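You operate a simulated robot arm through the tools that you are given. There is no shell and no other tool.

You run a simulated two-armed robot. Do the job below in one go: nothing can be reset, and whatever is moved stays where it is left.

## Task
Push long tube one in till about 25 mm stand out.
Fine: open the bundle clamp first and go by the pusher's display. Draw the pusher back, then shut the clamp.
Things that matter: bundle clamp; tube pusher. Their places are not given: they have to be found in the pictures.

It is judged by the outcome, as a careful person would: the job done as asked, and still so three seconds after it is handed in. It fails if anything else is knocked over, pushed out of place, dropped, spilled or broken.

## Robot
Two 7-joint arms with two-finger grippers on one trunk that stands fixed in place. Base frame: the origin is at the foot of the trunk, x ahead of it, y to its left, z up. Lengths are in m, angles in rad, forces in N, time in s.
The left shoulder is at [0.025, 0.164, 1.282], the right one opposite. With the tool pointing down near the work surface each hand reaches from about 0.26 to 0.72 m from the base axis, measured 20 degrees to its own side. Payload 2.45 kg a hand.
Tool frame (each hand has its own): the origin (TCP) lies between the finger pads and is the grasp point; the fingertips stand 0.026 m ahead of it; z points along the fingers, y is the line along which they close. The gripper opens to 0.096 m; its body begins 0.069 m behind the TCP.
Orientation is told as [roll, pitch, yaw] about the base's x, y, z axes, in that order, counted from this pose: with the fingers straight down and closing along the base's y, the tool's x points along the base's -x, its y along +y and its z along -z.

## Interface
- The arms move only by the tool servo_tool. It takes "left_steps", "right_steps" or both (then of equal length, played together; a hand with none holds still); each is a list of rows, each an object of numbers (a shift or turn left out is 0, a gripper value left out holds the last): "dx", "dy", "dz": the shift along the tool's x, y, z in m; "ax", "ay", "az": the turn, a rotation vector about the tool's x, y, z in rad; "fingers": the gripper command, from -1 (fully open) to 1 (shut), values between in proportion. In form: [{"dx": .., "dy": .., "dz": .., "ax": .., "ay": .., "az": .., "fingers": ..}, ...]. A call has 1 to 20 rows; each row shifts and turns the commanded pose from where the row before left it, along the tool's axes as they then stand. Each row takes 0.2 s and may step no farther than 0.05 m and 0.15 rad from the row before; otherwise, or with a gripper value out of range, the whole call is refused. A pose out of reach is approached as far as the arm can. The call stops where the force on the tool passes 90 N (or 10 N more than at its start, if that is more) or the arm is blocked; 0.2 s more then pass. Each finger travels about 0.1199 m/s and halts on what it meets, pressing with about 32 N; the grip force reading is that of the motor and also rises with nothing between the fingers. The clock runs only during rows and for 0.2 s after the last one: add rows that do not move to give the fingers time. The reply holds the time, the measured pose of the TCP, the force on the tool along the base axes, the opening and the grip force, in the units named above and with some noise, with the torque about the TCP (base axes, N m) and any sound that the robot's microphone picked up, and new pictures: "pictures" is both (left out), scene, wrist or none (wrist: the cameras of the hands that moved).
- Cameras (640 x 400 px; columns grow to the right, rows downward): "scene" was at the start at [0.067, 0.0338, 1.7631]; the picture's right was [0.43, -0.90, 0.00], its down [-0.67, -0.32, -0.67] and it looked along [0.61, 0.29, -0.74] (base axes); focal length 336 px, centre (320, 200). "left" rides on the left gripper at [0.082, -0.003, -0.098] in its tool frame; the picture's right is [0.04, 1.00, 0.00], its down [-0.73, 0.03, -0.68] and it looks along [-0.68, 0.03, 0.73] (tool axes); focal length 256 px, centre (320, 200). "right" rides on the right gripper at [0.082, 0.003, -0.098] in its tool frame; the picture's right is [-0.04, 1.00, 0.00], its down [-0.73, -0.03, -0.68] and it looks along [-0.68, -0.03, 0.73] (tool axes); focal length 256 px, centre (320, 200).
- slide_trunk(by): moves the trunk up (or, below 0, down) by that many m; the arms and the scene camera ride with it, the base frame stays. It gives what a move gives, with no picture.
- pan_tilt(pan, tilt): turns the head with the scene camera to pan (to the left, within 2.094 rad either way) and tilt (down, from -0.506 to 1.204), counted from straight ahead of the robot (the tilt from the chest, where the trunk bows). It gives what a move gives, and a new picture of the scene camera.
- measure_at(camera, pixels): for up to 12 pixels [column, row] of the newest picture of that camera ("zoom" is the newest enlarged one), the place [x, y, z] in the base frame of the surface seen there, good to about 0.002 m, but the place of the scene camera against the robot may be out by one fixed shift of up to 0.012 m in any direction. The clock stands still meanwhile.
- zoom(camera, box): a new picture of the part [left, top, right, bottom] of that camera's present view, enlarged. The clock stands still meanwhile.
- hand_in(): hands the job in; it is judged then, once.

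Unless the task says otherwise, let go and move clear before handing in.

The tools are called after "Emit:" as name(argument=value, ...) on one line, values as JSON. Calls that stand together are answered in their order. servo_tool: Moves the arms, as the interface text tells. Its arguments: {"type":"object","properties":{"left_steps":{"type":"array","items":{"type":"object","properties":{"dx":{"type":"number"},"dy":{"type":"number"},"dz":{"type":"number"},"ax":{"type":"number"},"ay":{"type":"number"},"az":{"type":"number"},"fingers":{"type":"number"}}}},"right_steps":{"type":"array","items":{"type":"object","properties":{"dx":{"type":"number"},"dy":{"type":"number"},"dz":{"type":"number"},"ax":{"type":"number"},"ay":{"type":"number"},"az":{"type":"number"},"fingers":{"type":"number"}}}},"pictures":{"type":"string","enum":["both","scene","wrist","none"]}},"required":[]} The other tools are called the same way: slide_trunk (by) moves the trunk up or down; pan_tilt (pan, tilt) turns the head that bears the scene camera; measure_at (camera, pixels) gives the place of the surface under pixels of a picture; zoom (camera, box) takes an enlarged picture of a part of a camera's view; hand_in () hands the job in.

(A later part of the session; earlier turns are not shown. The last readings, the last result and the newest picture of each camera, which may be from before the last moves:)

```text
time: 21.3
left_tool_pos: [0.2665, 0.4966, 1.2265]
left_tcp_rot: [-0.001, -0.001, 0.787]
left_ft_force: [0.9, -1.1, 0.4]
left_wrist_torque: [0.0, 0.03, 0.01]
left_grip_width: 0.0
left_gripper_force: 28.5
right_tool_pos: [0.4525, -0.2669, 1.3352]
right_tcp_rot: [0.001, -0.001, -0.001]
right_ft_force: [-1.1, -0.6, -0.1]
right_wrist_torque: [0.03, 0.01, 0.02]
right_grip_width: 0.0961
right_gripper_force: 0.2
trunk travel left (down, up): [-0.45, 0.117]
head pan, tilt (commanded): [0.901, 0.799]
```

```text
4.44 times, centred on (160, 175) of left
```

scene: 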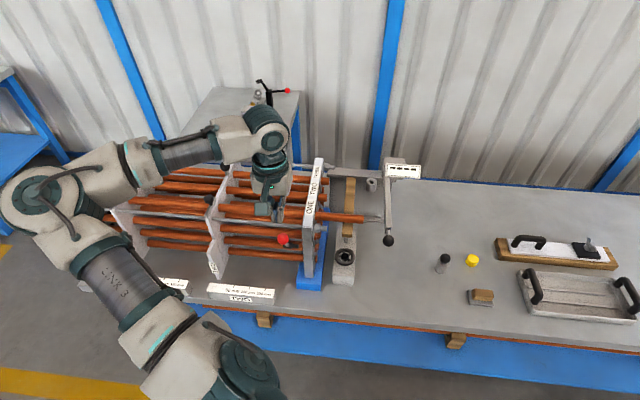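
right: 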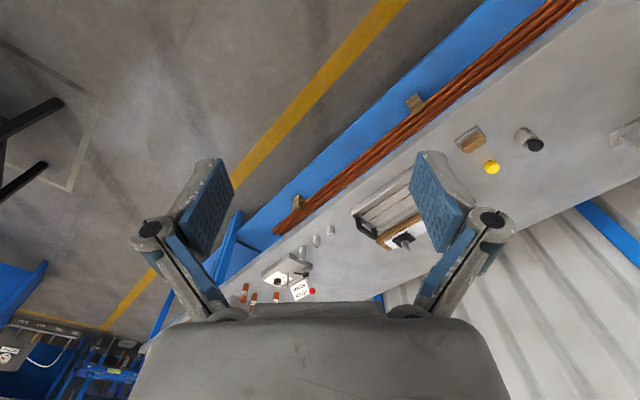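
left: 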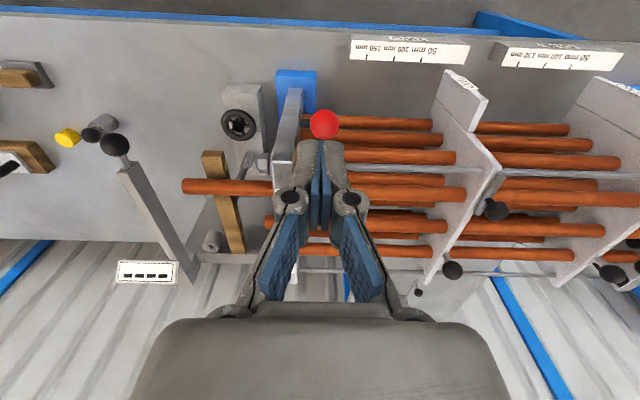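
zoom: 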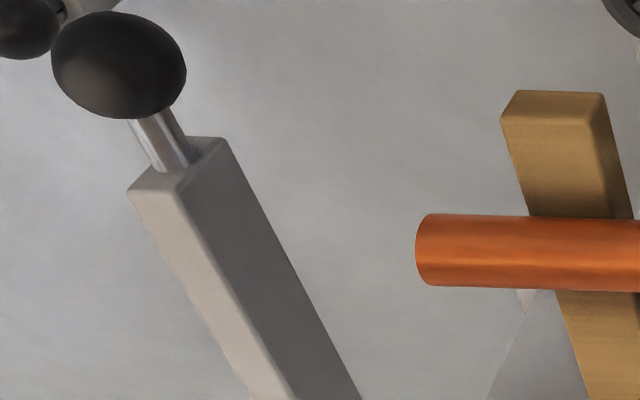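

There is no push rod: the strip is a base-plate edge at table height, and the pusher's bar itself stands about 55 mm off the tube end. I move the left hand above the ball handle (centre ≈(0.529,0.385,1.028)) with the fingers partly open.

Emit:
servo_tool(left_steps=[{"dx": -0.0178, "dy": -0.0441, "fingers": -0.3}, {"dx": -0.0178, "dy": -0.0441}, {"dx": -0.0178, "dy": -0.0441}, {"dx": -0.0178, "dy": -0.0441}, {"dx": -0.0178, "dy": -0.0441}, {"dx": -0.0178, "dy": -0.0441}, {"dz": 0.045}, {"dz": 0.045}, {}], pictures="both")

```text
time: 23.3
left_tool_pos: [0.5202, 0.3907, 1.1364]
left_tcp_rot: [-0.002, 0.0, 0.789]
left_ft_force: [-0.2, -0.3, 0.2]
left_wrist_torque: [-0.02, -0.04, 0.02]
left_grip_width: 0.0623
left_gripper_force: 0.0
right_tool_pos: [0.4518, -0.2653, 1.3358]
right_tcp_rot: [-0.002, 0.001, 0.001]
right_ft_force: [0.0, 0.9, -1.0]
right_wrist_torque: [-0.01, 0.01, 0.02]
right_grip_width: 0.0959
right_gripper_force: 0.0
trunk travel left (down, up): [-0.45, 0.117]
head pan, tilt (commanded): [0.901, 0.799]
```

scene: 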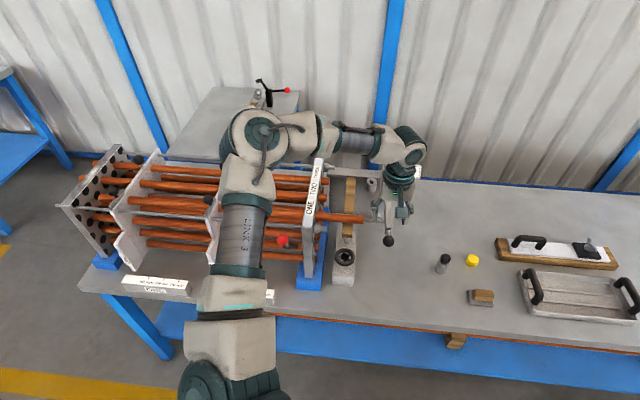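
left: 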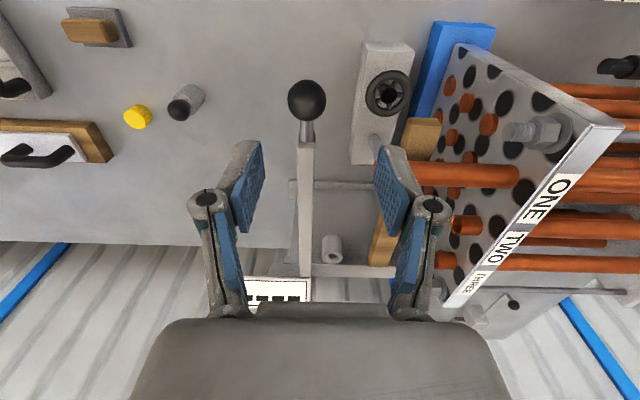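

The ball is at left (307,100), nearly below the TCP, and the bar runs away from me to (306,275). I enlarge and measure the pusher, the tube end, the nut and the plate face.

Emit:
zoom(camera="left", box=[240, 60, 460, 320])

Emit:
measure_at(camera="left", pixels=[[307, 100], [307, 82], [307, 130], [307, 160], [307, 250], [318, 250], [518, 178], [510, 130], [545, 130], [515, 180], [455, 250], [350, 186]])

```text
1.54 times, centred on (350, 190) of left
```

zoom: 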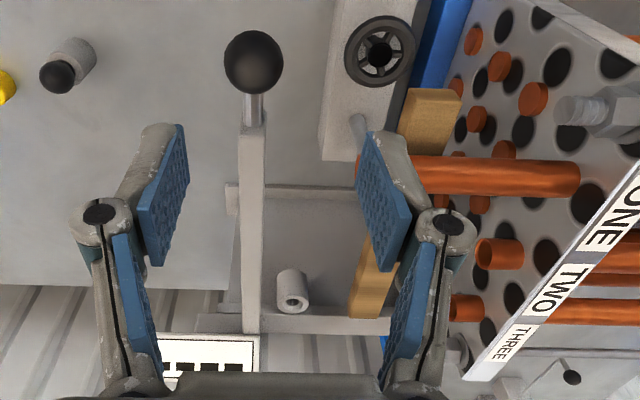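

```text
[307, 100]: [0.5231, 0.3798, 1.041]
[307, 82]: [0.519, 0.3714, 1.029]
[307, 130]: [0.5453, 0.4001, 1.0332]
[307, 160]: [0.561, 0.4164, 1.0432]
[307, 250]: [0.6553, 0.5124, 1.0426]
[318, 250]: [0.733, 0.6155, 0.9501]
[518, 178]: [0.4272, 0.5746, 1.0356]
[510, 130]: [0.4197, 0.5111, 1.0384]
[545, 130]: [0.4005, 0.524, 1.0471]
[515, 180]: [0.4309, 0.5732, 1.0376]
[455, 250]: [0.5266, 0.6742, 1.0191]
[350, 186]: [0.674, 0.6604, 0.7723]
```

Before gripping, I check the tie-rod nut/thread near the plate (left (510,130)), because the ball will travel that way. I enlarge it and measure closely.

Emit:
zoom(camera="left", box=[450, 80, 610, 200])

Emit:
measure_at(camera="zoom", pixels=[[190, 160], [190, 180], [195, 215], [215, 170], [240, 180], [290, 170], [310, 140], [310, 215], [330, 260], [230, 260], [180, 330], [240, 340]])

```text
3.33 times, centred on (530, 140) of left
```

zoom: 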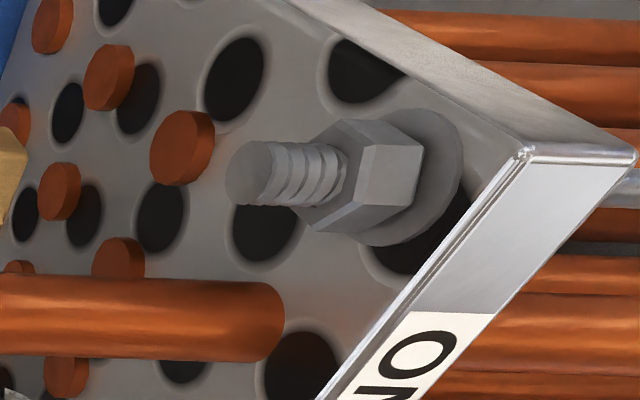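

```text
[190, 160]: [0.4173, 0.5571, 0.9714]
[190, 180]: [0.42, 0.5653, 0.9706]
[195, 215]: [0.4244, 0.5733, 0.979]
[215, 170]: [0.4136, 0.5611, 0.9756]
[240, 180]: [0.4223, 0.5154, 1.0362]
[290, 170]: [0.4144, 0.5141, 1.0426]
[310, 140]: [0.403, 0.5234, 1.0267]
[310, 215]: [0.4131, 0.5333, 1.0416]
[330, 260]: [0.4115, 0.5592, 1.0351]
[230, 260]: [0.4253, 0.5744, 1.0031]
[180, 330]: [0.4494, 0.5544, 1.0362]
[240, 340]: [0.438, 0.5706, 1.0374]
```

The thread end stands out to about 40 mm from the plate in the ball's path line, so gripping at the ball would wedge a finger near it; the bar between tubes ONE and TWO is a better handle. I move the left hand over the bar there (u≈0.755) and bring the right hand back to where its camera sees the display.

Emit:
servo_tool(left_steps=[{"dx": -0.016, "dy": -0.0015}, {"dx": -0.016, "dy": -0.0015}, {"dx": -0.016, "dy": -0.0015}, {"dx": -0.016, "dy": -0.0015}, {"dx": -0.016, "dy": -0.0015}, {"dx": -0.016, "dy": -0.0015}, {"dx": -0.015, "dy": -0.0015}, {}, {}], right_steps=[{"dy": 0.04}, {"dy": 0.04}, {"dy": 0.04}, {"dy": 0.04}, {"dy": 0.04}, {"dy": 0.04}, {"dy": 0.03}, {"az": -0.14}, {"az": -0.14}], pictures="both")

```text
time: 25.3
left_tool_pos: [0.6086, 0.4583, 1.1378]
left_tcp_rot: [-0.002, -0.002, 0.787]
left_ft_force: [0.0, -0.5, -0.3]
left_wrist_torque: [0.02, 0.01, -0.02]
left_grip_width: 0.0622
left_gripper_force: 0.0
right_tool_pos: [0.4496, 0.0032, 1.3394]
right_tcp_rot: [0.001, -0.002, 0.283]
right_ft_force: [-0.3, 0.1, 0.1]
right_wrist_torque: [0.01, -0.01, 0.02]
right_grip_width: 0.096
right_gripper_force: 0.0
trunk travel left (down, up): [-0.45, 0.117]
head pan, tilt (commanded): [0.901, 0.799]
```

scene: 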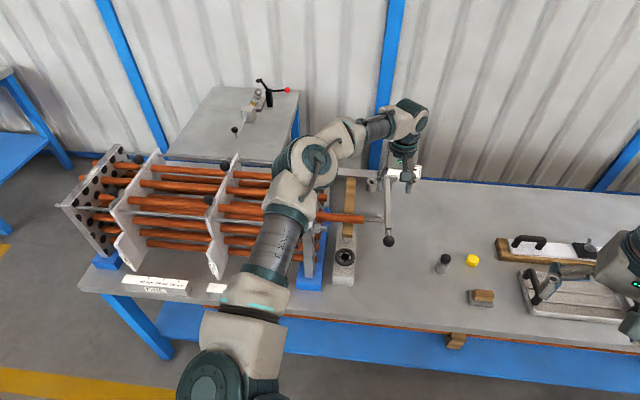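
right: 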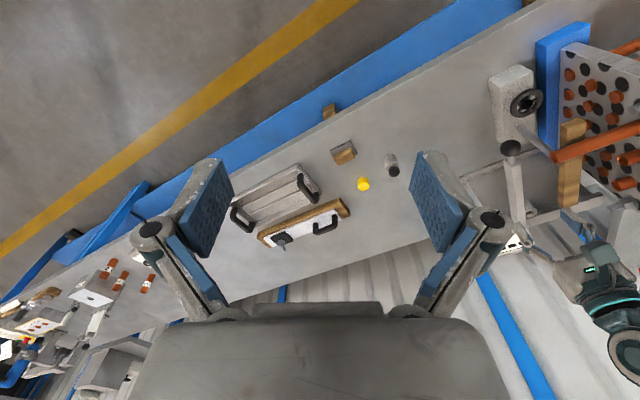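
left: 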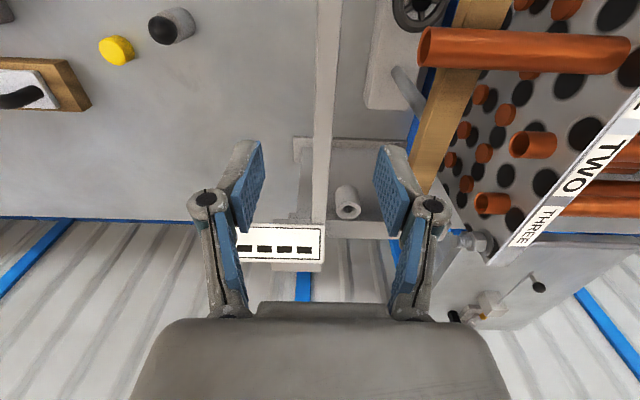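

The left wrist camera now sees the display (280,245) and the bar (323,130) right below. I measure the bar, carriage and the tubes, and turn the right hand further left for a second view.

Emit:
measure_at(camera="left", pixels=[[326, 50], [324, 110], [315, 110], [333, 110], [322, 170], [320, 210], [347, 192], [425, 48], [515, 145], [480, 203], [440, 150], [345, 225]])

Emit:
zoom(camera="left", box=[220, 80, 440, 300])

Emit:
servo_tool(right_steps=[{"az": -0.15}, {"az": -0.15}, {"az": -0.15}], pictures="wrist")

```text
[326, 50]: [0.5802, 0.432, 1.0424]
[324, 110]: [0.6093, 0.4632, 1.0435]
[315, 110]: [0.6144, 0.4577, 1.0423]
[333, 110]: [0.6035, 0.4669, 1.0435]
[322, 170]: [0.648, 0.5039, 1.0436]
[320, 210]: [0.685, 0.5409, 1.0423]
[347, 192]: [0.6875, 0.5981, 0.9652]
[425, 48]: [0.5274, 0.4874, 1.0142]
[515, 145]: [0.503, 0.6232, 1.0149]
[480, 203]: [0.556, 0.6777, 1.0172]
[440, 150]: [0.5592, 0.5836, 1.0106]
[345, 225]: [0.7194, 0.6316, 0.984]
```

```text
1.82 times, centred on (330, 190) of left
```

zoom: 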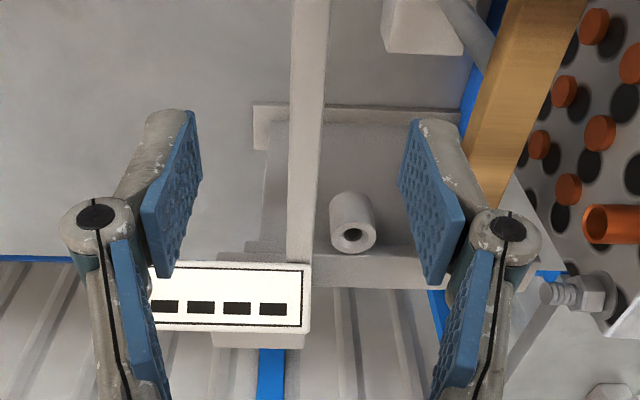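

```text
time: 26.1
left_tool_pos: [0.61, 0.4605, 1.136]
left_tcp_rot: [-0.004, 0.0, 0.786]
left_ft_force: [0.7, -0.1, -0.1]
left_wrist_torque: [-0.03, 0.0, 0.01]
left_grip_width: 0.0624
left_gripper_force: 0.0
right_tool_pos: [0.449, 0.0055, 1.3394]
right_tcp_rot: [0.0, 0.0, 0.731]
right_ft_force: [-0.2, 0.6, 0.5]
right_wrist_torque: [0.06, 0.03, 0.0]
right_grip_width: 0.0959
right_gripper_force: 0.1
trunk travel left (down, up): [-0.45, 0.117]
head pan, tilt (commanded): [0.901, 0.799]
```

right: 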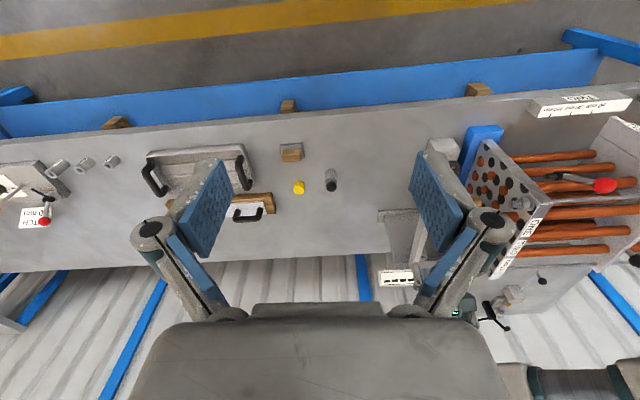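

The bar's centre is about 2.5 mm toward the plate from the TCP line, its top at z≈1.043. I turn the right hand a bit more, then lower the left fingers over the bar to TCP z≈1.056 and close.

Emit:
servo_tool(left_steps=[{"dy": 0.0025}, {"dz": 0.03}, {"dz": 0.03}, {"dz": 0.02}, {}], right_steps=[{"az": -0.15}, {"az": -0.15}, {}, {}, {}], pictures="both")

```text
time: 27.3
left_tool_pos: [0.6004, 0.4611, 1.0596]
left_tcp_rot: [-0.002, -0.002, 0.786]
left_ft_force: [-0.1, 0.1, 0.1]
left_wrist_torque: [0.02, -0.01, 0.0]
left_grip_width: 0.0624
left_gripper_force: 0.0
left hand out of reach, approached as far as the arm can: row 4
right_tool_pos: [0.4514, 0.0037, 1.3396]
right_tcp_rot: [-0.002, -0.001, 1.029]
right_ft_force: [0.7, 0.1, -0.3]
right_wrist_torque: [-0.01, -0.01, 0.05]
right_grip_width: 0.0959
right_gripper_force: 0.1
trunk travel left (down, up): [-0.45, 0.117]
head pan, tilt (commanded): [0.901, 0.799]
```

scene: 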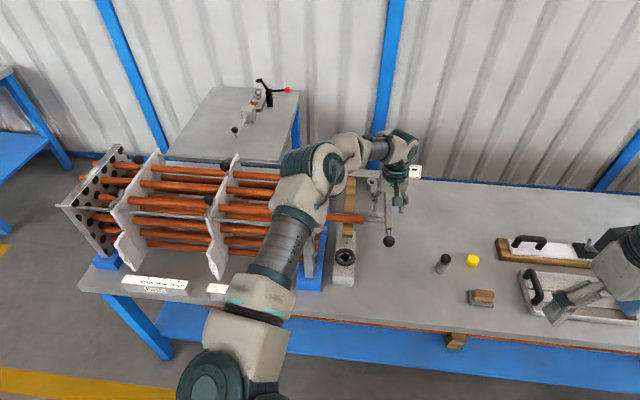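
right: 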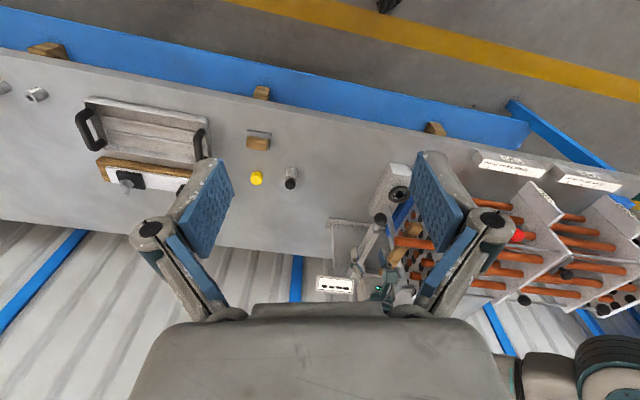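
left: 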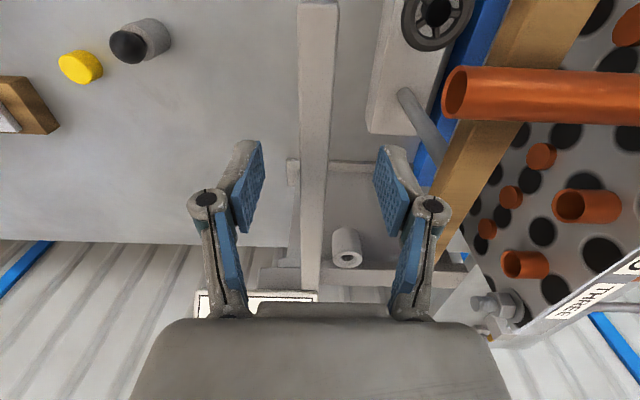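

The left arm was at its reach limit (TCP stopped at x 0.600, z 1.060). I tilt the left tool about its closing line by 0.3 rad, so the fingers point outward and the wrist comes closer, and look again.

Emit:
servo_tool(left_steps=[{"ay": -0.1}, {"ay": -0.1}, {"ay": -0.1}, {}], pictures="wrist")

```text
time: 28.3
left_tool_pos: [0.6013, 0.4621, 1.0583]
left_tcp_rot: [-0.001, -0.301, 0.788]
left_ft_force: [-0.2, -0.4, 0.3]
left_wrist_torque: [0.01, -0.05, -0.03]
left_grip_width: 0.0623
left_gripper_force: 0.1
right_tool_pos: [0.4507, 0.0047, 1.3395]
right_tcp_rot: [-0.002, 0.0, 1.028]
right_ft_force: [0.2, -0.1, -0.7]
right_wrist_torque: [-0.01, -0.01, -0.04]
right_grip_width: 0.0962
right_gripper_force: 0.0
trunk travel left (down, up): [-0.45, 0.117]
head pan, tilt (commanded): [0.901, 0.799]
```

left: 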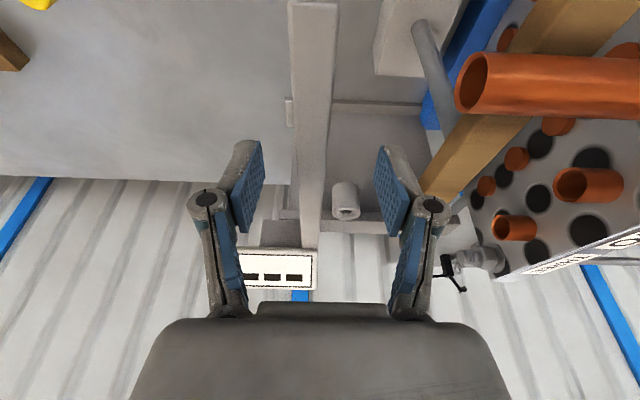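

The tilt brought it within reach; the bar is at column ~311 so I shift 4.5 mm and close on it.

Emit:
servo_tool(left_steps=[{"dy": -0.0045}, {"dx": 0.0007, "dz": 0.002}, {"fingers": 1}, {}, {}, {}], pictures="both")

```text
time: 29.7
left_tool_pos: [0.6056, 0.4575, 1.0567]
left_tcp_rot: [-0.002, -0.301, 0.788]
left_ft_force: [-2.6, 3.4, 0.3]
left_wrist_torque: [0.26, 0.04, -0.28]
left_grip_width: 0.0159
left_gripper_force: 41.8
right_tool_pos: [0.4497, 0.0063, 1.339]
right_tcp_rot: [-0.001, 0.001, 1.03]
right_ft_force: [-1.2, 0.5, -0.3]
right_wrist_torque: [0.05, -0.03, 0.0]
right_grip_width: 0.0961
right_gripper_force: 0.0
trunk travel left (down, up): [-0.45, 0.117]
head pan, tilt (commanded): [0.901, 0.799]
```

scene: 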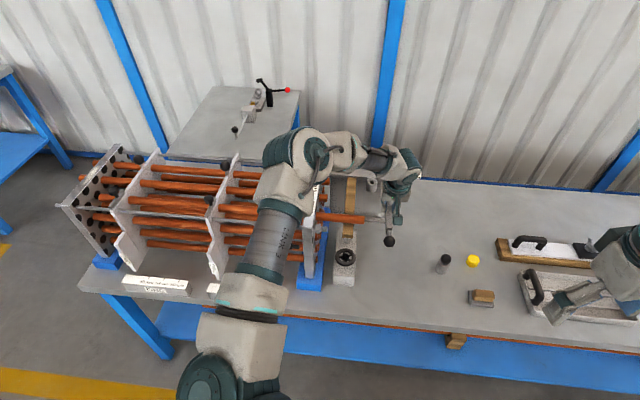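
left: 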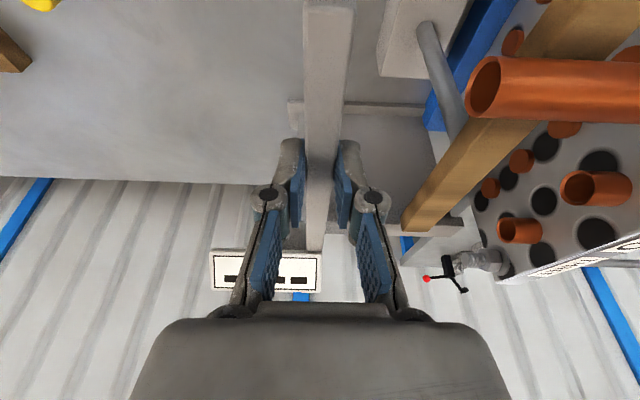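

The bar is gripped (width 16 mm). I make a small trial push of 20 mm toward the tube to see whether it slides straight or swings.

Emit:
servo_tool(left_steps=[{"dy": 0.01}, {"dy": 0.01}, {}], pictures="both")

Emit:
zoom(camera="right", box=[290, 240, 410, 315])

```text
time: 30.5
left_tool_pos: [0.5902, 0.4726, 1.0561]
left_tcp_rot: [-0.002, -0.3, 0.787]
left_ft_force: [2.2, 2.4, 1.7]
left_wrist_torque: [0.34, -0.47, -0.41]
left_grip_width: 0.0158
left_gripper_force: 41.6
right_tool_pos: [0.4509, 0.006, 1.3382]
right_tcp_rot: [-0.002, 0.0, 1.03]
right_ft_force: [-0.1, -0.4, 0.6]
right_wrist_torque: [0.0, 0.02, 0.02]
right_grip_width: 0.0961
right_gripper_force: 0.0
trunk travel left (down, up): [-0.45, 0.117]
head pan, tilt (commanded): [0.901, 0.799]
```

scene: 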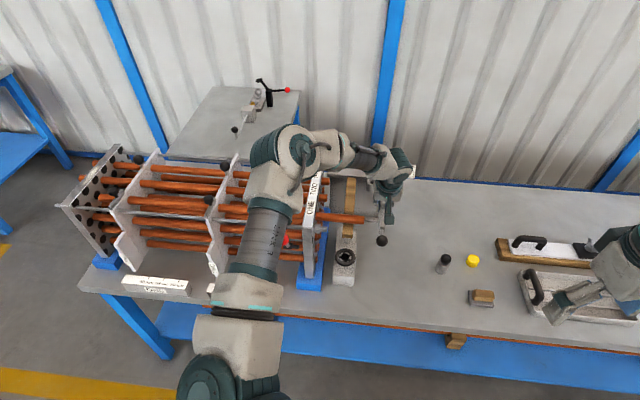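
left: 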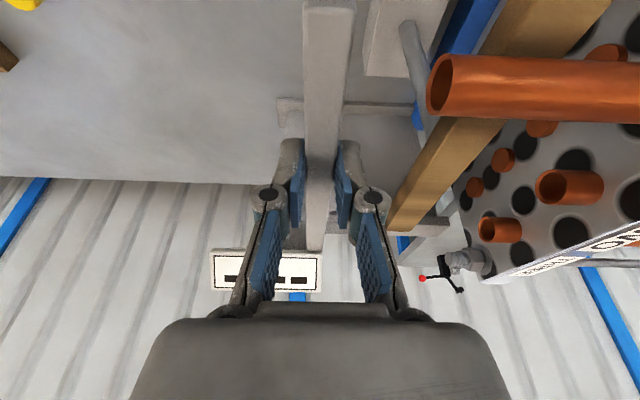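

```text
5.33 times, centred on (350, 278) of right
```

zoom: 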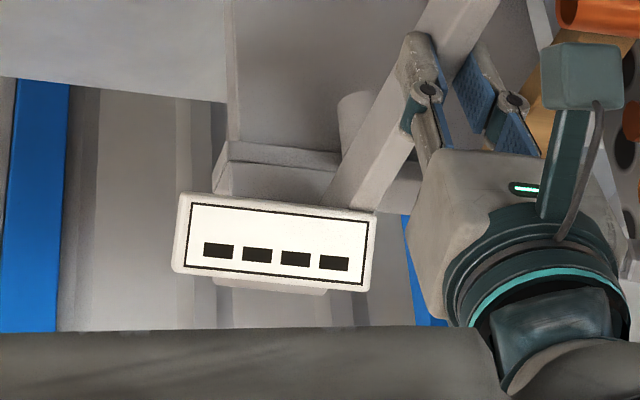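

It slides straight with hardly any force, the carriage and display moving along, and the right camera reads the display well (still dashes). I push on until near the tube end.

Emit:
servo_tool(left_steps=[{"dy": 0.01}, {"dy": 0.01}, {"dy": 0.01}, {"dy": 0.006}, {}], pictures="both")

Emit:
zoom(camera="right", box=[310, 220, 450, 308])

```text
time: 31.7
left_tool_pos: [0.566, 0.4967, 1.056]
left_tcp_rot: [-0.001, -0.299, 0.789]
left_ft_force: [-1.8, -3.9, -4.8]
left_wrist_torque: [-0.25, 0.25, -0.36]
left_grip_width: 0.0158
left_gripper_force: 42.2
right_tool_pos: [0.4511, 0.0051, 1.3381]
right_tcp_rot: [-0.003, 0.0, 1.028]
right_ft_force: [0.2, -0.1, 1.0]
right_wrist_torque: [0.04, -0.01, -0.04]
right_grip_width: 0.0962
right_gripper_force: 0.1
trunk travel left (down, up): [-0.45, 0.117]
head pan, tilt (commanded): [0.901, 0.799]
```

scene: 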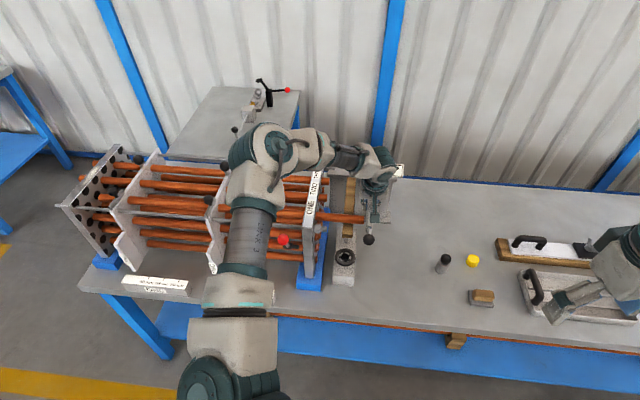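
left: 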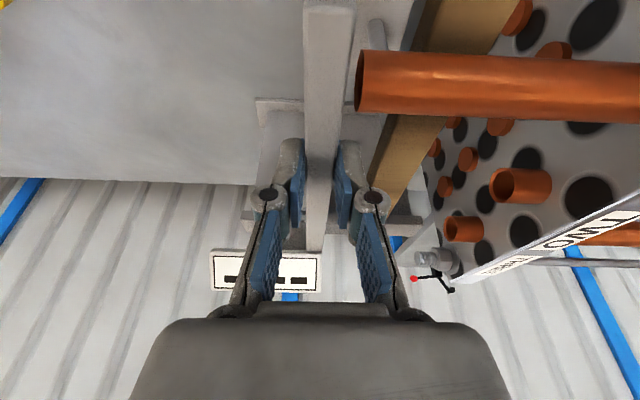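

```text
4.55 times, centred on (380, 264) of right
```

zoom: 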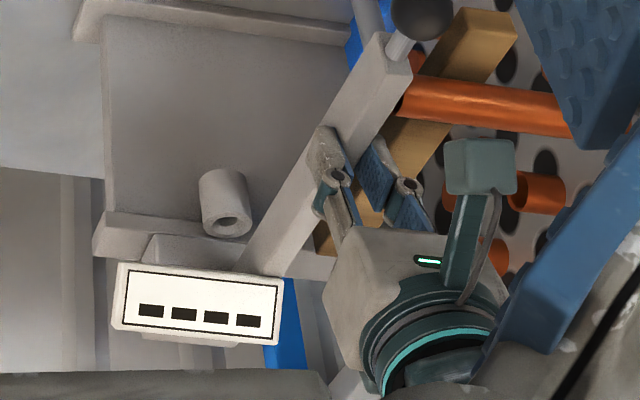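

The bar is now only a few mm from tube ONE's end (left picture: bar edge 350, tube end 357 at row 85). I approach in small steps to make contact and watch the display.

Emit:
servo_tool(left_steps=[{"dy": 0.003}, {"dy": 0.003}, {"dy": 0.003}, {}], pictures="wrist")

Emit:
zoom(camera="right", box=[310, 220, 450, 308])

```text
time: 32.7
left_tool_pos: [0.5605, 0.5029, 1.056]
left_tcp_rot: [-0.002, -0.297, 0.787]
left_ft_force: [3.2, -5.8, -8.6]
left_wrist_torque: [0.11, -0.11, -0.15]
left_grip_width: 0.0157
left_gripper_force: 42.2
right_tool_pos: [0.4517, 0.0053, 1.3395]
right_tcp_rot: [-0.001, 0.001, 1.028]
right_ft_force: [-0.9, -0.8, 0.0]
right_wrist_torque: [-0.01, 0.01, 0.03]
right_grip_width: 0.0961
right_gripper_force: 0.0
trunk travel left (down, up): [-0.45, 0.117]
head pan, tilt (commanded): [0.901, 0.799]
```

left: 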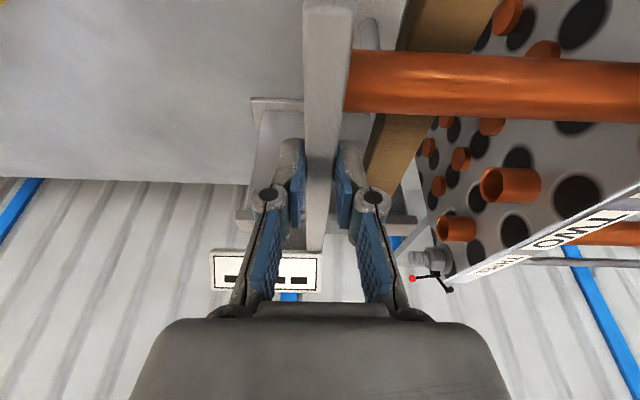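

```text
4.55 times, centred on (380, 264) of right
```

zoom: 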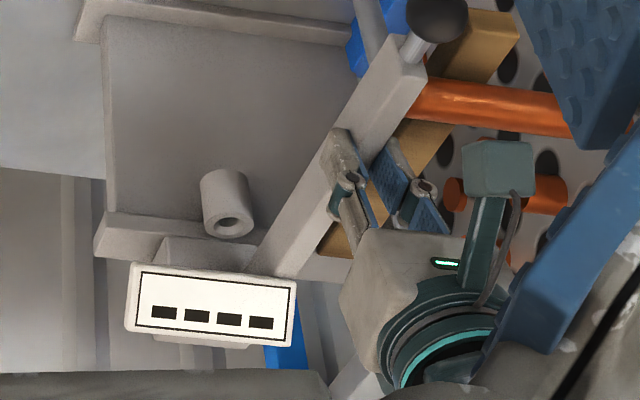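

The bar looks in touch with the tube now (6 N resisting). I push another ~10 mm and check tube movement and display.

Emit:
servo_tool(left_steps=[{"dy": 0.003}, {"dy": 0.003}, {"dy": 0.004}, {}], pictures="wrist")

Emit:
zoom(camera="right", box=[310, 220, 450, 308])

```text
time: 33.7
left_tool_pos: [0.5522, 0.5097, 1.0554]
left_tcp_rot: [-0.002, -0.301, 0.79]
left_ft_force: [3.3, -6.7, -6.3]
left_wrist_torque: [-0.73, 0.5, -0.37]
left_grip_width: 0.0158
left_gripper_force: 42.4
right_tool_pos: [0.4508, 0.0046, 1.3397]
right_tcp_rot: [0.002, -0.002, 1.03]
right_ft_force: [0.6, 0.2, 0.2]
right_wrist_torque: [-0.01, 0.01, 0.03]
right_grip_width: 0.0958
right_gripper_force: 0.1
trunk travel left (down, up): [-0.45, 0.117]
head pan, tilt (commanded): [0.901, 0.799]
```

left: 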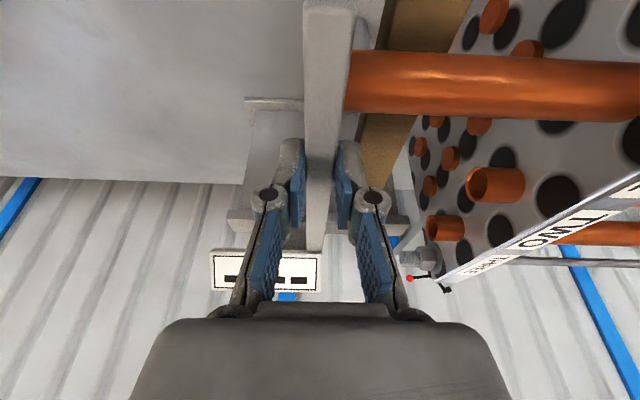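

```text
4.55 times, centred on (380, 264) of right
```

zoom: 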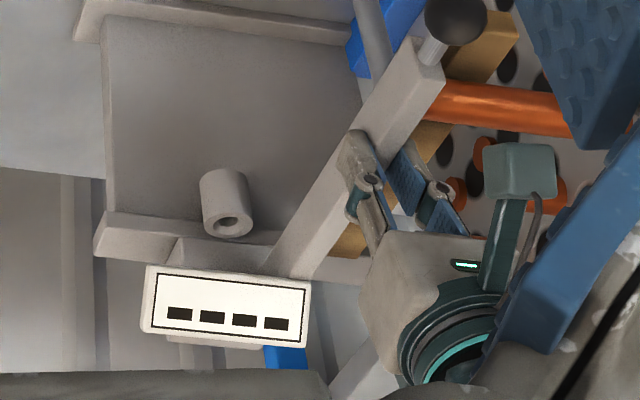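

Tube ONE slides in with about 7 N; display still shows dashes at ~127 mm by my reckoning. I push on 30 mm.

Emit:
servo_tool(left_steps=[{"dy": 0.005}, {"dy": 0.005}, {"dy": 0.005}, {"dy": 0.005}, {"dy": 0.005}, {"dy": 0.005}, {}], pictures="both")

Emit:
zoom(camera="right", box=[320, 220, 460, 308])

```text
time: 35.3
left_tool_pos: [0.5317, 0.5316, 1.0567]
left_tcp_rot: [-0.004, -0.302, 0.788]
left_ft_force: [12.1, 2.8, 5.5]
left_wrist_torque: [0.33, -0.53, -0.4]
left_grip_width: 0.0158
left_gripper_force: 41.8
right_tool_pos: [0.4506, 0.0041, 1.3393]
right_tcp_rot: [0.001, -0.001, 1.029]
right_ft_force: [0.0, -0.2, 0.2]
right_wrist_torque: [-0.01, 0.01, 0.02]
right_grip_width: 0.0958
right_gripper_force: 0.1
trunk travel left (down, up): [-0.45, 0.117]
head pan, tilt (commanded): [0.901, 0.799]
```

scene: 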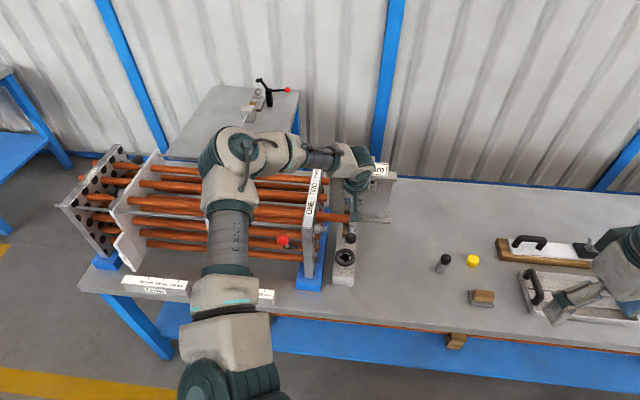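
left: 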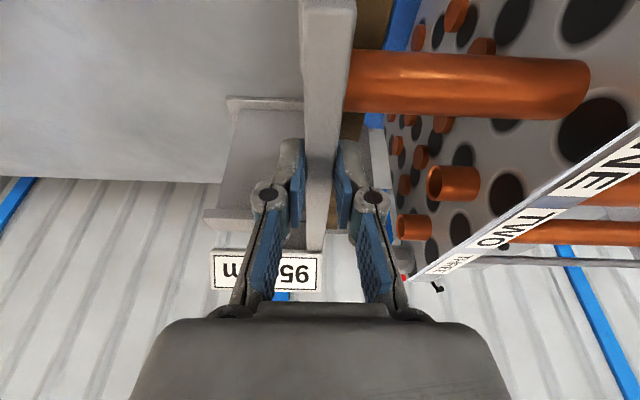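

```text
4.55 times, centred on (390, 264) of right
```

zoom: 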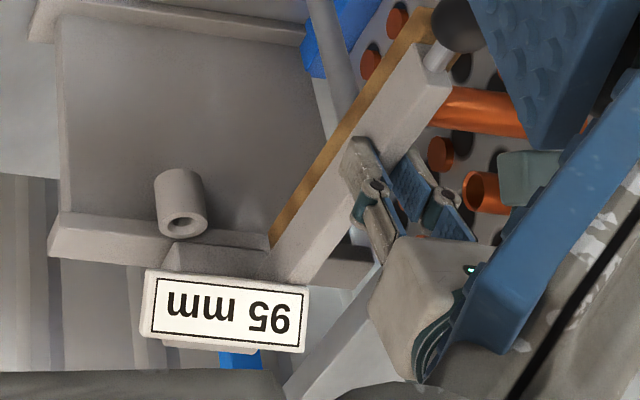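

The display now reads 95 mm (upside down in the right view), matching my reckoning. I push another 40 mm in 5 mm steps and read again.

Emit:
servo_tool(left_steps=[{"dy": 0.005}, {"dy": 0.005}, {"dy": 0.005}, {"dy": 0.005}, {"dy": 0.005}, {"dy": 0.005}, {"dy": 0.005}, {"dy": 0.005}, {}], pictures="both")

Emit:
zoom(camera="right", box=[330, 220, 470, 308])

Emit:
zoom(camera="scene", box=[280, 150, 410, 270])

```text
time: 37.3
left_tool_pos: [0.5039, 0.5616, 1.0558]
left_tcp_rot: [-0.002, -0.301, 0.789]
left_ft_force: [11.1, 1.7, 11.7]
left_wrist_torque: [-0.62, 0.52, -0.37]
left_grip_width: 0.0158
left_gripper_force: 41.5
right_tool_pos: [0.451, 0.005, 1.3398]
right_tcp_rot: [0.001, -0.001, 1.03]
right_ft_force: [-0.2, -0.9, -0.1]
right_wrist_torque: [0.0, 0.02, 0.0]
right_grip_width: 0.0959
right_gripper_force: 0.0
trunk travel left (down, up): [-0.45, 0.117]
head pan, tilt (commanded): [0.901, 0.799]
```

scene: 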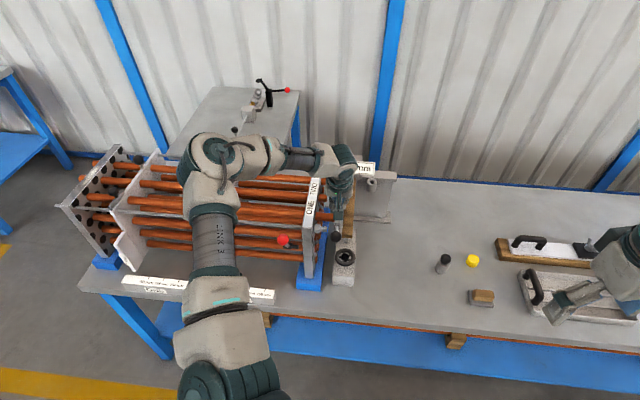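
left: 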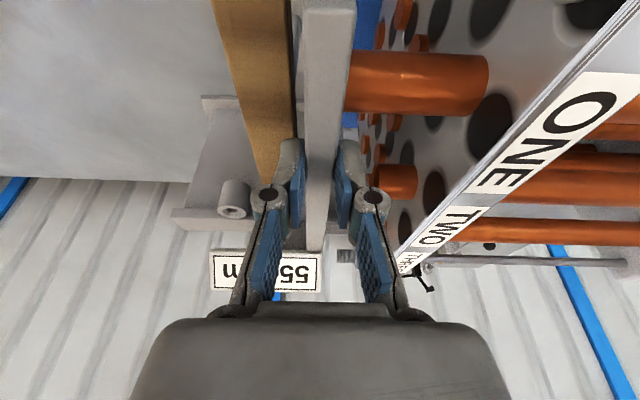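

```text
4.55 times, centred on (400, 264) of right
```

zoom: 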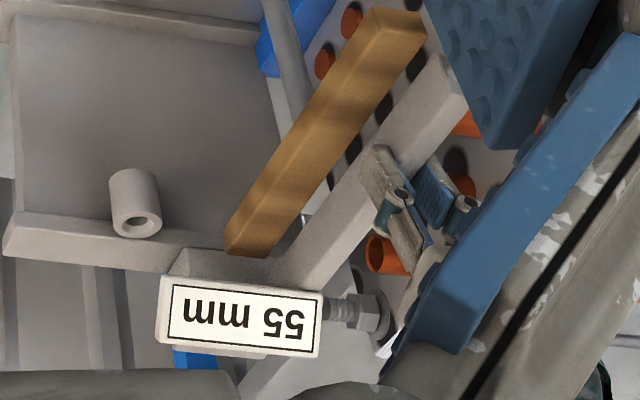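

```text
3.33 times, centred on (345, 210) of scene
```

zoom: 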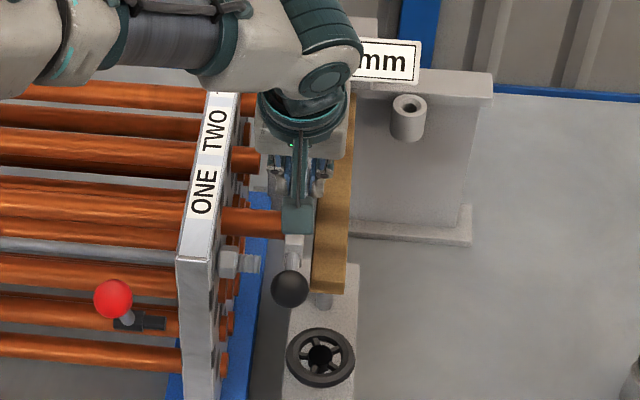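

The display reads 55 mm. The ball (scene zoom (290,287)) and carriage come near the tie-rod thread ends, so I go in small steps and check the force.

Emit:
servo_tool(left_steps=[{"dy": 0.003}, {"dy": 0.003}, {"dy": 0.003}, {}], pictures="wrist")

Emit:
zoom(camera="right", box=[330, 220, 470, 308])

Emit:
zoom(camera="scene", box=[300, 190, 370, 260])

```text
time: 38.3
left_tool_pos: [0.4977, 0.5655, 1.0555]
left_tcp_rot: [-0.002, -0.301, 0.787]
left_ft_force: [11.1, 1.5, 5.1]
left_wrist_torque: [0.98, -1.09, -0.33]
left_grip_width: 0.0156
left_gripper_force: 41.5
right_tool_pos: [0.4512, 0.0056, 1.3383]
right_tcp_rot: [-0.001, 0.0, 1.028]
right_ft_force: [0.3, -0.5, 0.4]
right_wrist_torque: [0.02, 0.0, -0.03]
right_grip_width: 0.0962
right_gripper_force: 0.0
trunk travel left (down, up): [-0.45, 0.117]
head pan, tilt (commanded): [0.901, 0.799]
```

left: 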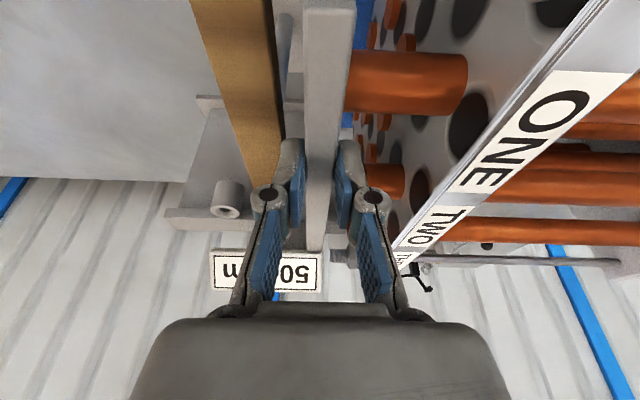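

```text
4.55 times, centred on (400, 264) of right
```

zoom: 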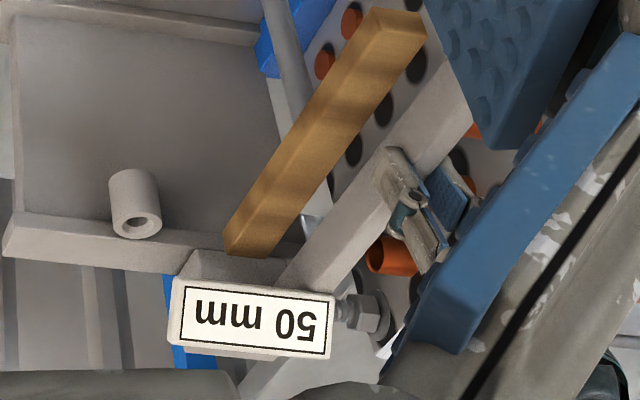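

```text
5.71 times, centred on (335, 225) of scene
```

zoom: 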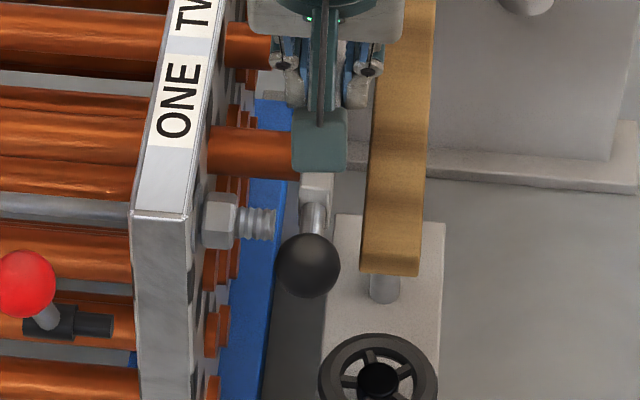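

The display reads 50 mm; the stem seems to head for the near thread end ~10 mm on. I advance in 2 mm steps watching the force closely.

Emit:
servo_tool(left_steps=[{"dy": 0.002}, {"dy": 0.002}, {"dy": 0.002}, {}], pictures="wrist")

Emit:
zoom(camera="right", box=[340, 220, 480, 308])

Emit:
zoom(camera="scene", box=[300, 190, 370, 260])

```text
time: 39.3
left_tool_pos: [0.493, 0.571, 1.0568]
left_tcp_rot: [-0.003, -0.301, 0.79]
left_ft_force: [14.1, 2.7, 11.8]
left_wrist_torque: [-0.57, 0.46, -0.32]
left_grip_width: 0.0158
left_gripper_force: 41.7
right_tool_pos: [0.4518, 0.0043, 1.3386]
right_tcp_rot: [0.0, -0.001, 1.028]
right_ft_force: [0.2, 0.5, -0.8]
right_wrist_torque: [-0.01, -0.01, -0.01]
right_grip_width: 0.0962
right_gripper_force: 0.0
trunk travel left (down, up): [-0.45, 0.117]
head pan, tilt (commanded): [0.901, 0.799]
```

left: 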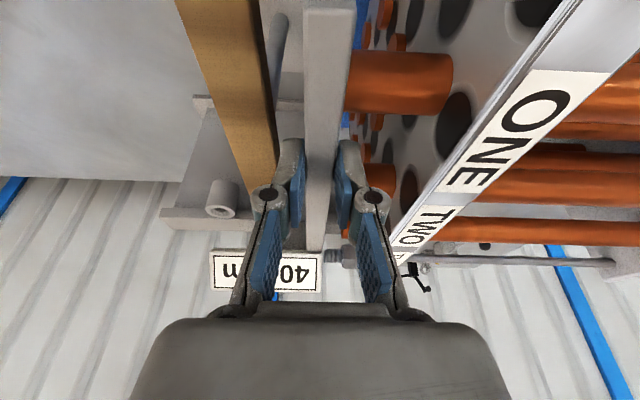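

```text
4.55 times, centred on (410, 264) of right
```

zoom: 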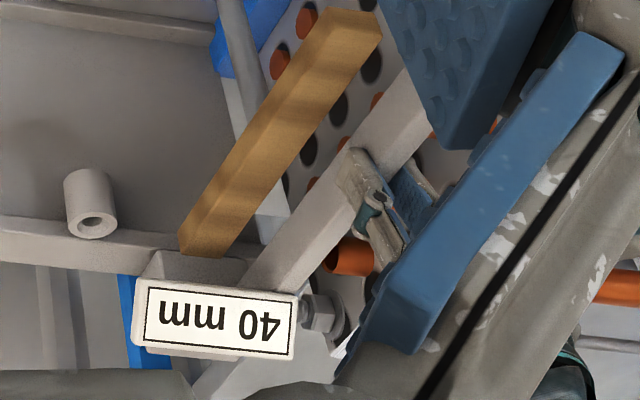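

```text
5.71 times, centred on (335, 225) of scene
```

zoom: 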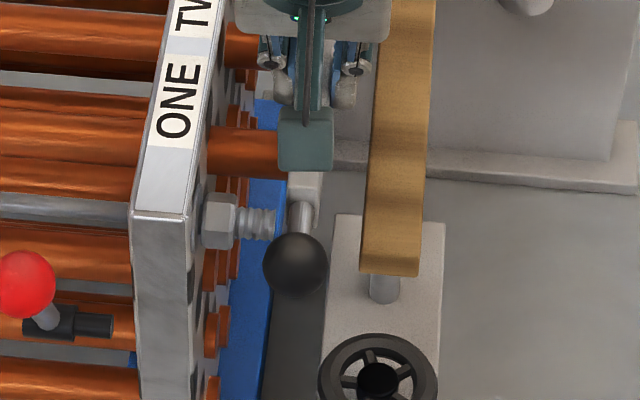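

Display reads 40 mm, force still ~8 N along the push. The stem's edge is ~4 mm from the thread tip in the scene zoom; I go 2 × 2 mm further and check the force.

Emit:
servo_tool(left_steps=[{"dy": 0.002}, {"dy": 0.002}, {}], pictures="wrist")

Emit:
zoom(camera="scene", box=[300, 190, 370, 260])

Emit:
zoom(camera="right", box=[340, 220, 480, 308])

```text
time: 40.1
left_tool_pos: [0.4901, 0.5731, 1.0565]
left_tcp_rot: [-0.003, -0.3, 0.787]
left_ft_force: [9.2, 0.5, 2.8]
left_wrist_torque: [0.85, -1.01, -0.28]
left_grip_width: 0.0157
left_gripper_force: 41.4
right_tool_pos: [0.4509, 0.0052, 1.3381]
right_tcp_rot: [0.0, 0.0, 1.028]
right_ft_force: [-0.3, -0.2, -0.4]
right_wrist_torque: [0.0, 0.01, 0.02]
right_grip_width: 0.0962
right_gripper_force: 0.0
trunk travel left (down, up): [-0.45, 0.117]
head pan, tilt (commanded): [0.901, 0.799]
```

left: 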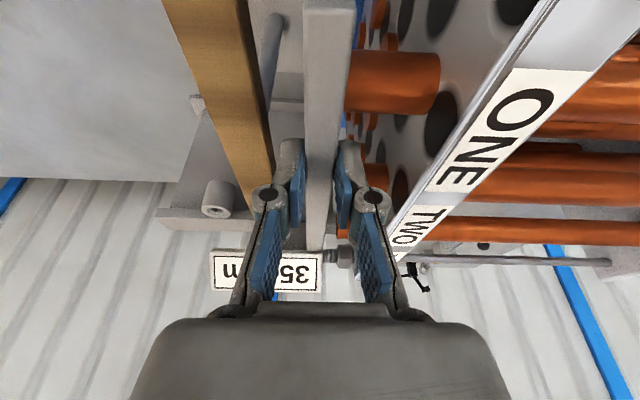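

```text
5.71 times, centred on (335, 225) of scene
```

zoom: 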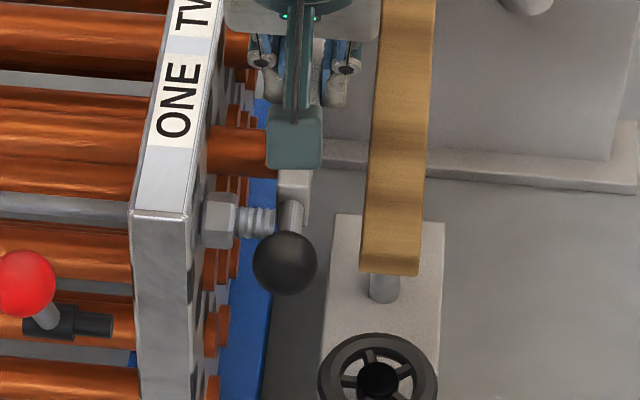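

```text
4.55 times, centred on (410, 264) of right
```

zoom: 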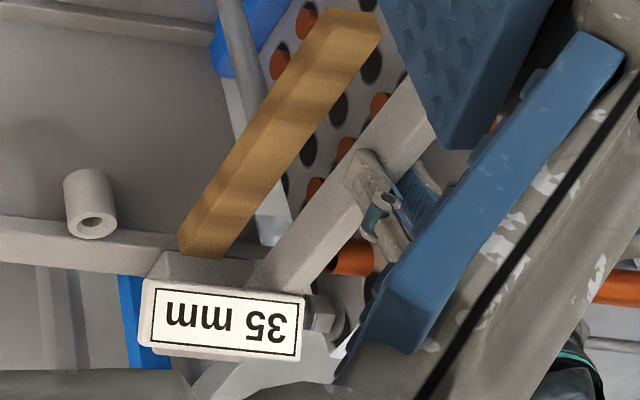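

Display reads 35 mm with no rise in force, so the stem passes the thread freely. I go 6 mm on in 2 mm steps.

Emit:
servo_tool(left_steps=[{"dy": 0.002}, {"dy": 0.002}, {"dy": 0.002}, {}], pictures="wrist")

Emit:
zoom(camera="scene", box=[300, 170, 370, 260])

Emit:
zoom(camera="right", box=[340, 220, 480, 308])

```text
time: 41.1
left_tool_pos: [0.4846, 0.5777, 1.0562]
left_tcp_rot: [-0.002, -0.3, 0.788]
left_ft_force: [9.1, -0.9, 9.8]
left_wrist_torque: [-0.54, 0.41, -0.33]
left_grip_width: 0.0158
left_gripper_force: 41.9
right_tool_pos: [0.4509, 0.0053, 1.3386]
right_tcp_rot: [-0.001, 0.0, 1.03]
right_ft_force: [-0.5, -0.2, 0.1]
right_wrist_torque: [-0.01, 0.0, 0.01]
right_grip_width: 0.0958
right_gripper_force: 0.1
trunk travel left (down, up): [-0.45, 0.117]
head pan, tilt (commanded): [0.901, 0.799]
```

left: 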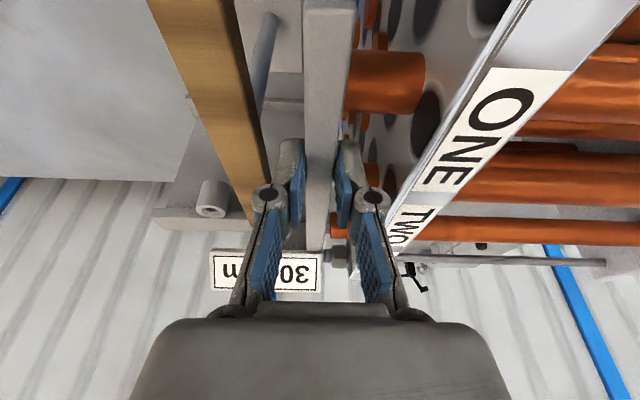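

```text
4.44 times, centred on (335, 215) of scene
```

zoom: 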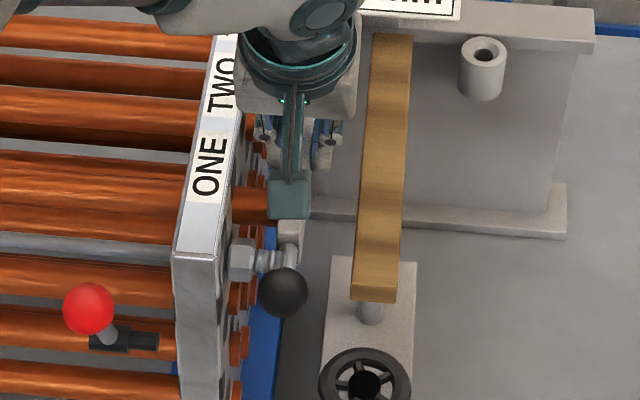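

```text
4.55 times, centred on (410, 264) of right
```

zoom: 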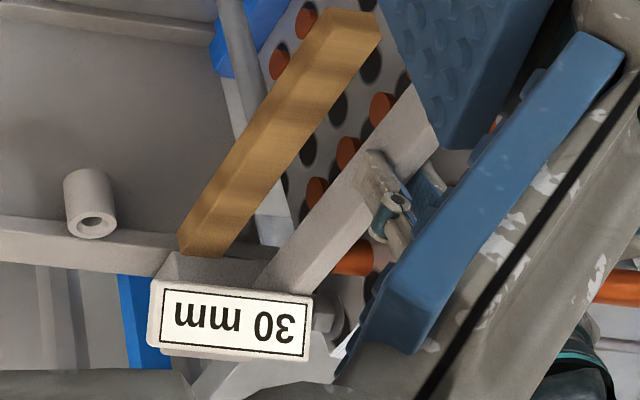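

Display reads 30 mm. I now advance 2 mm and then finer, to find where it turns to 25.

Emit:
servo_tool(left_steps=[{"dy": 0.001}, {"dy": 0.001}, {}], pictures="wrist")

Emit:
zoom(camera="left", box=[200, 240, 330, 300])

```text
time: 41.9
left_tool_pos: [0.4835, 0.5775, 1.0564]
left_tcp_rot: [-0.001, -0.301, 0.789]
left_ft_force: [10.2, 0.1, 6.7]
left_wrist_torque: [0.3, -0.52, -0.29]
left_grip_width: 0.0159
left_gripper_force: 41.9
right_tool_pos: [0.4512, 0.0038, 1.3389]
right_tcp_rot: [0.0, -0.002, 1.029]
right_ft_force: [0.3, 0.4, 1.0]
right_wrist_torque: [0.03, 0.0, 0.01]
right_grip_width: 0.0959
right_gripper_force: 0.0
trunk travel left (down, up): [-0.45, 0.117]
head pan, tilt (commanded): [0.901, 0.799]
```

left: 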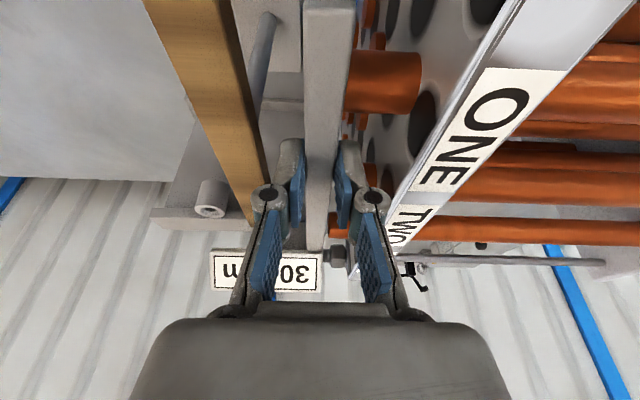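

```text
4.92 times, centred on (265, 270) of left
```

zoom: 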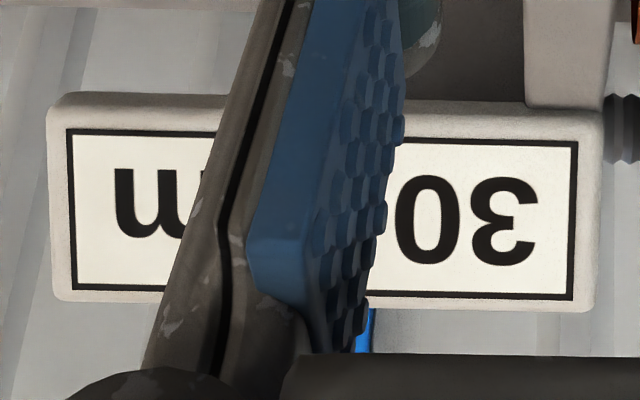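

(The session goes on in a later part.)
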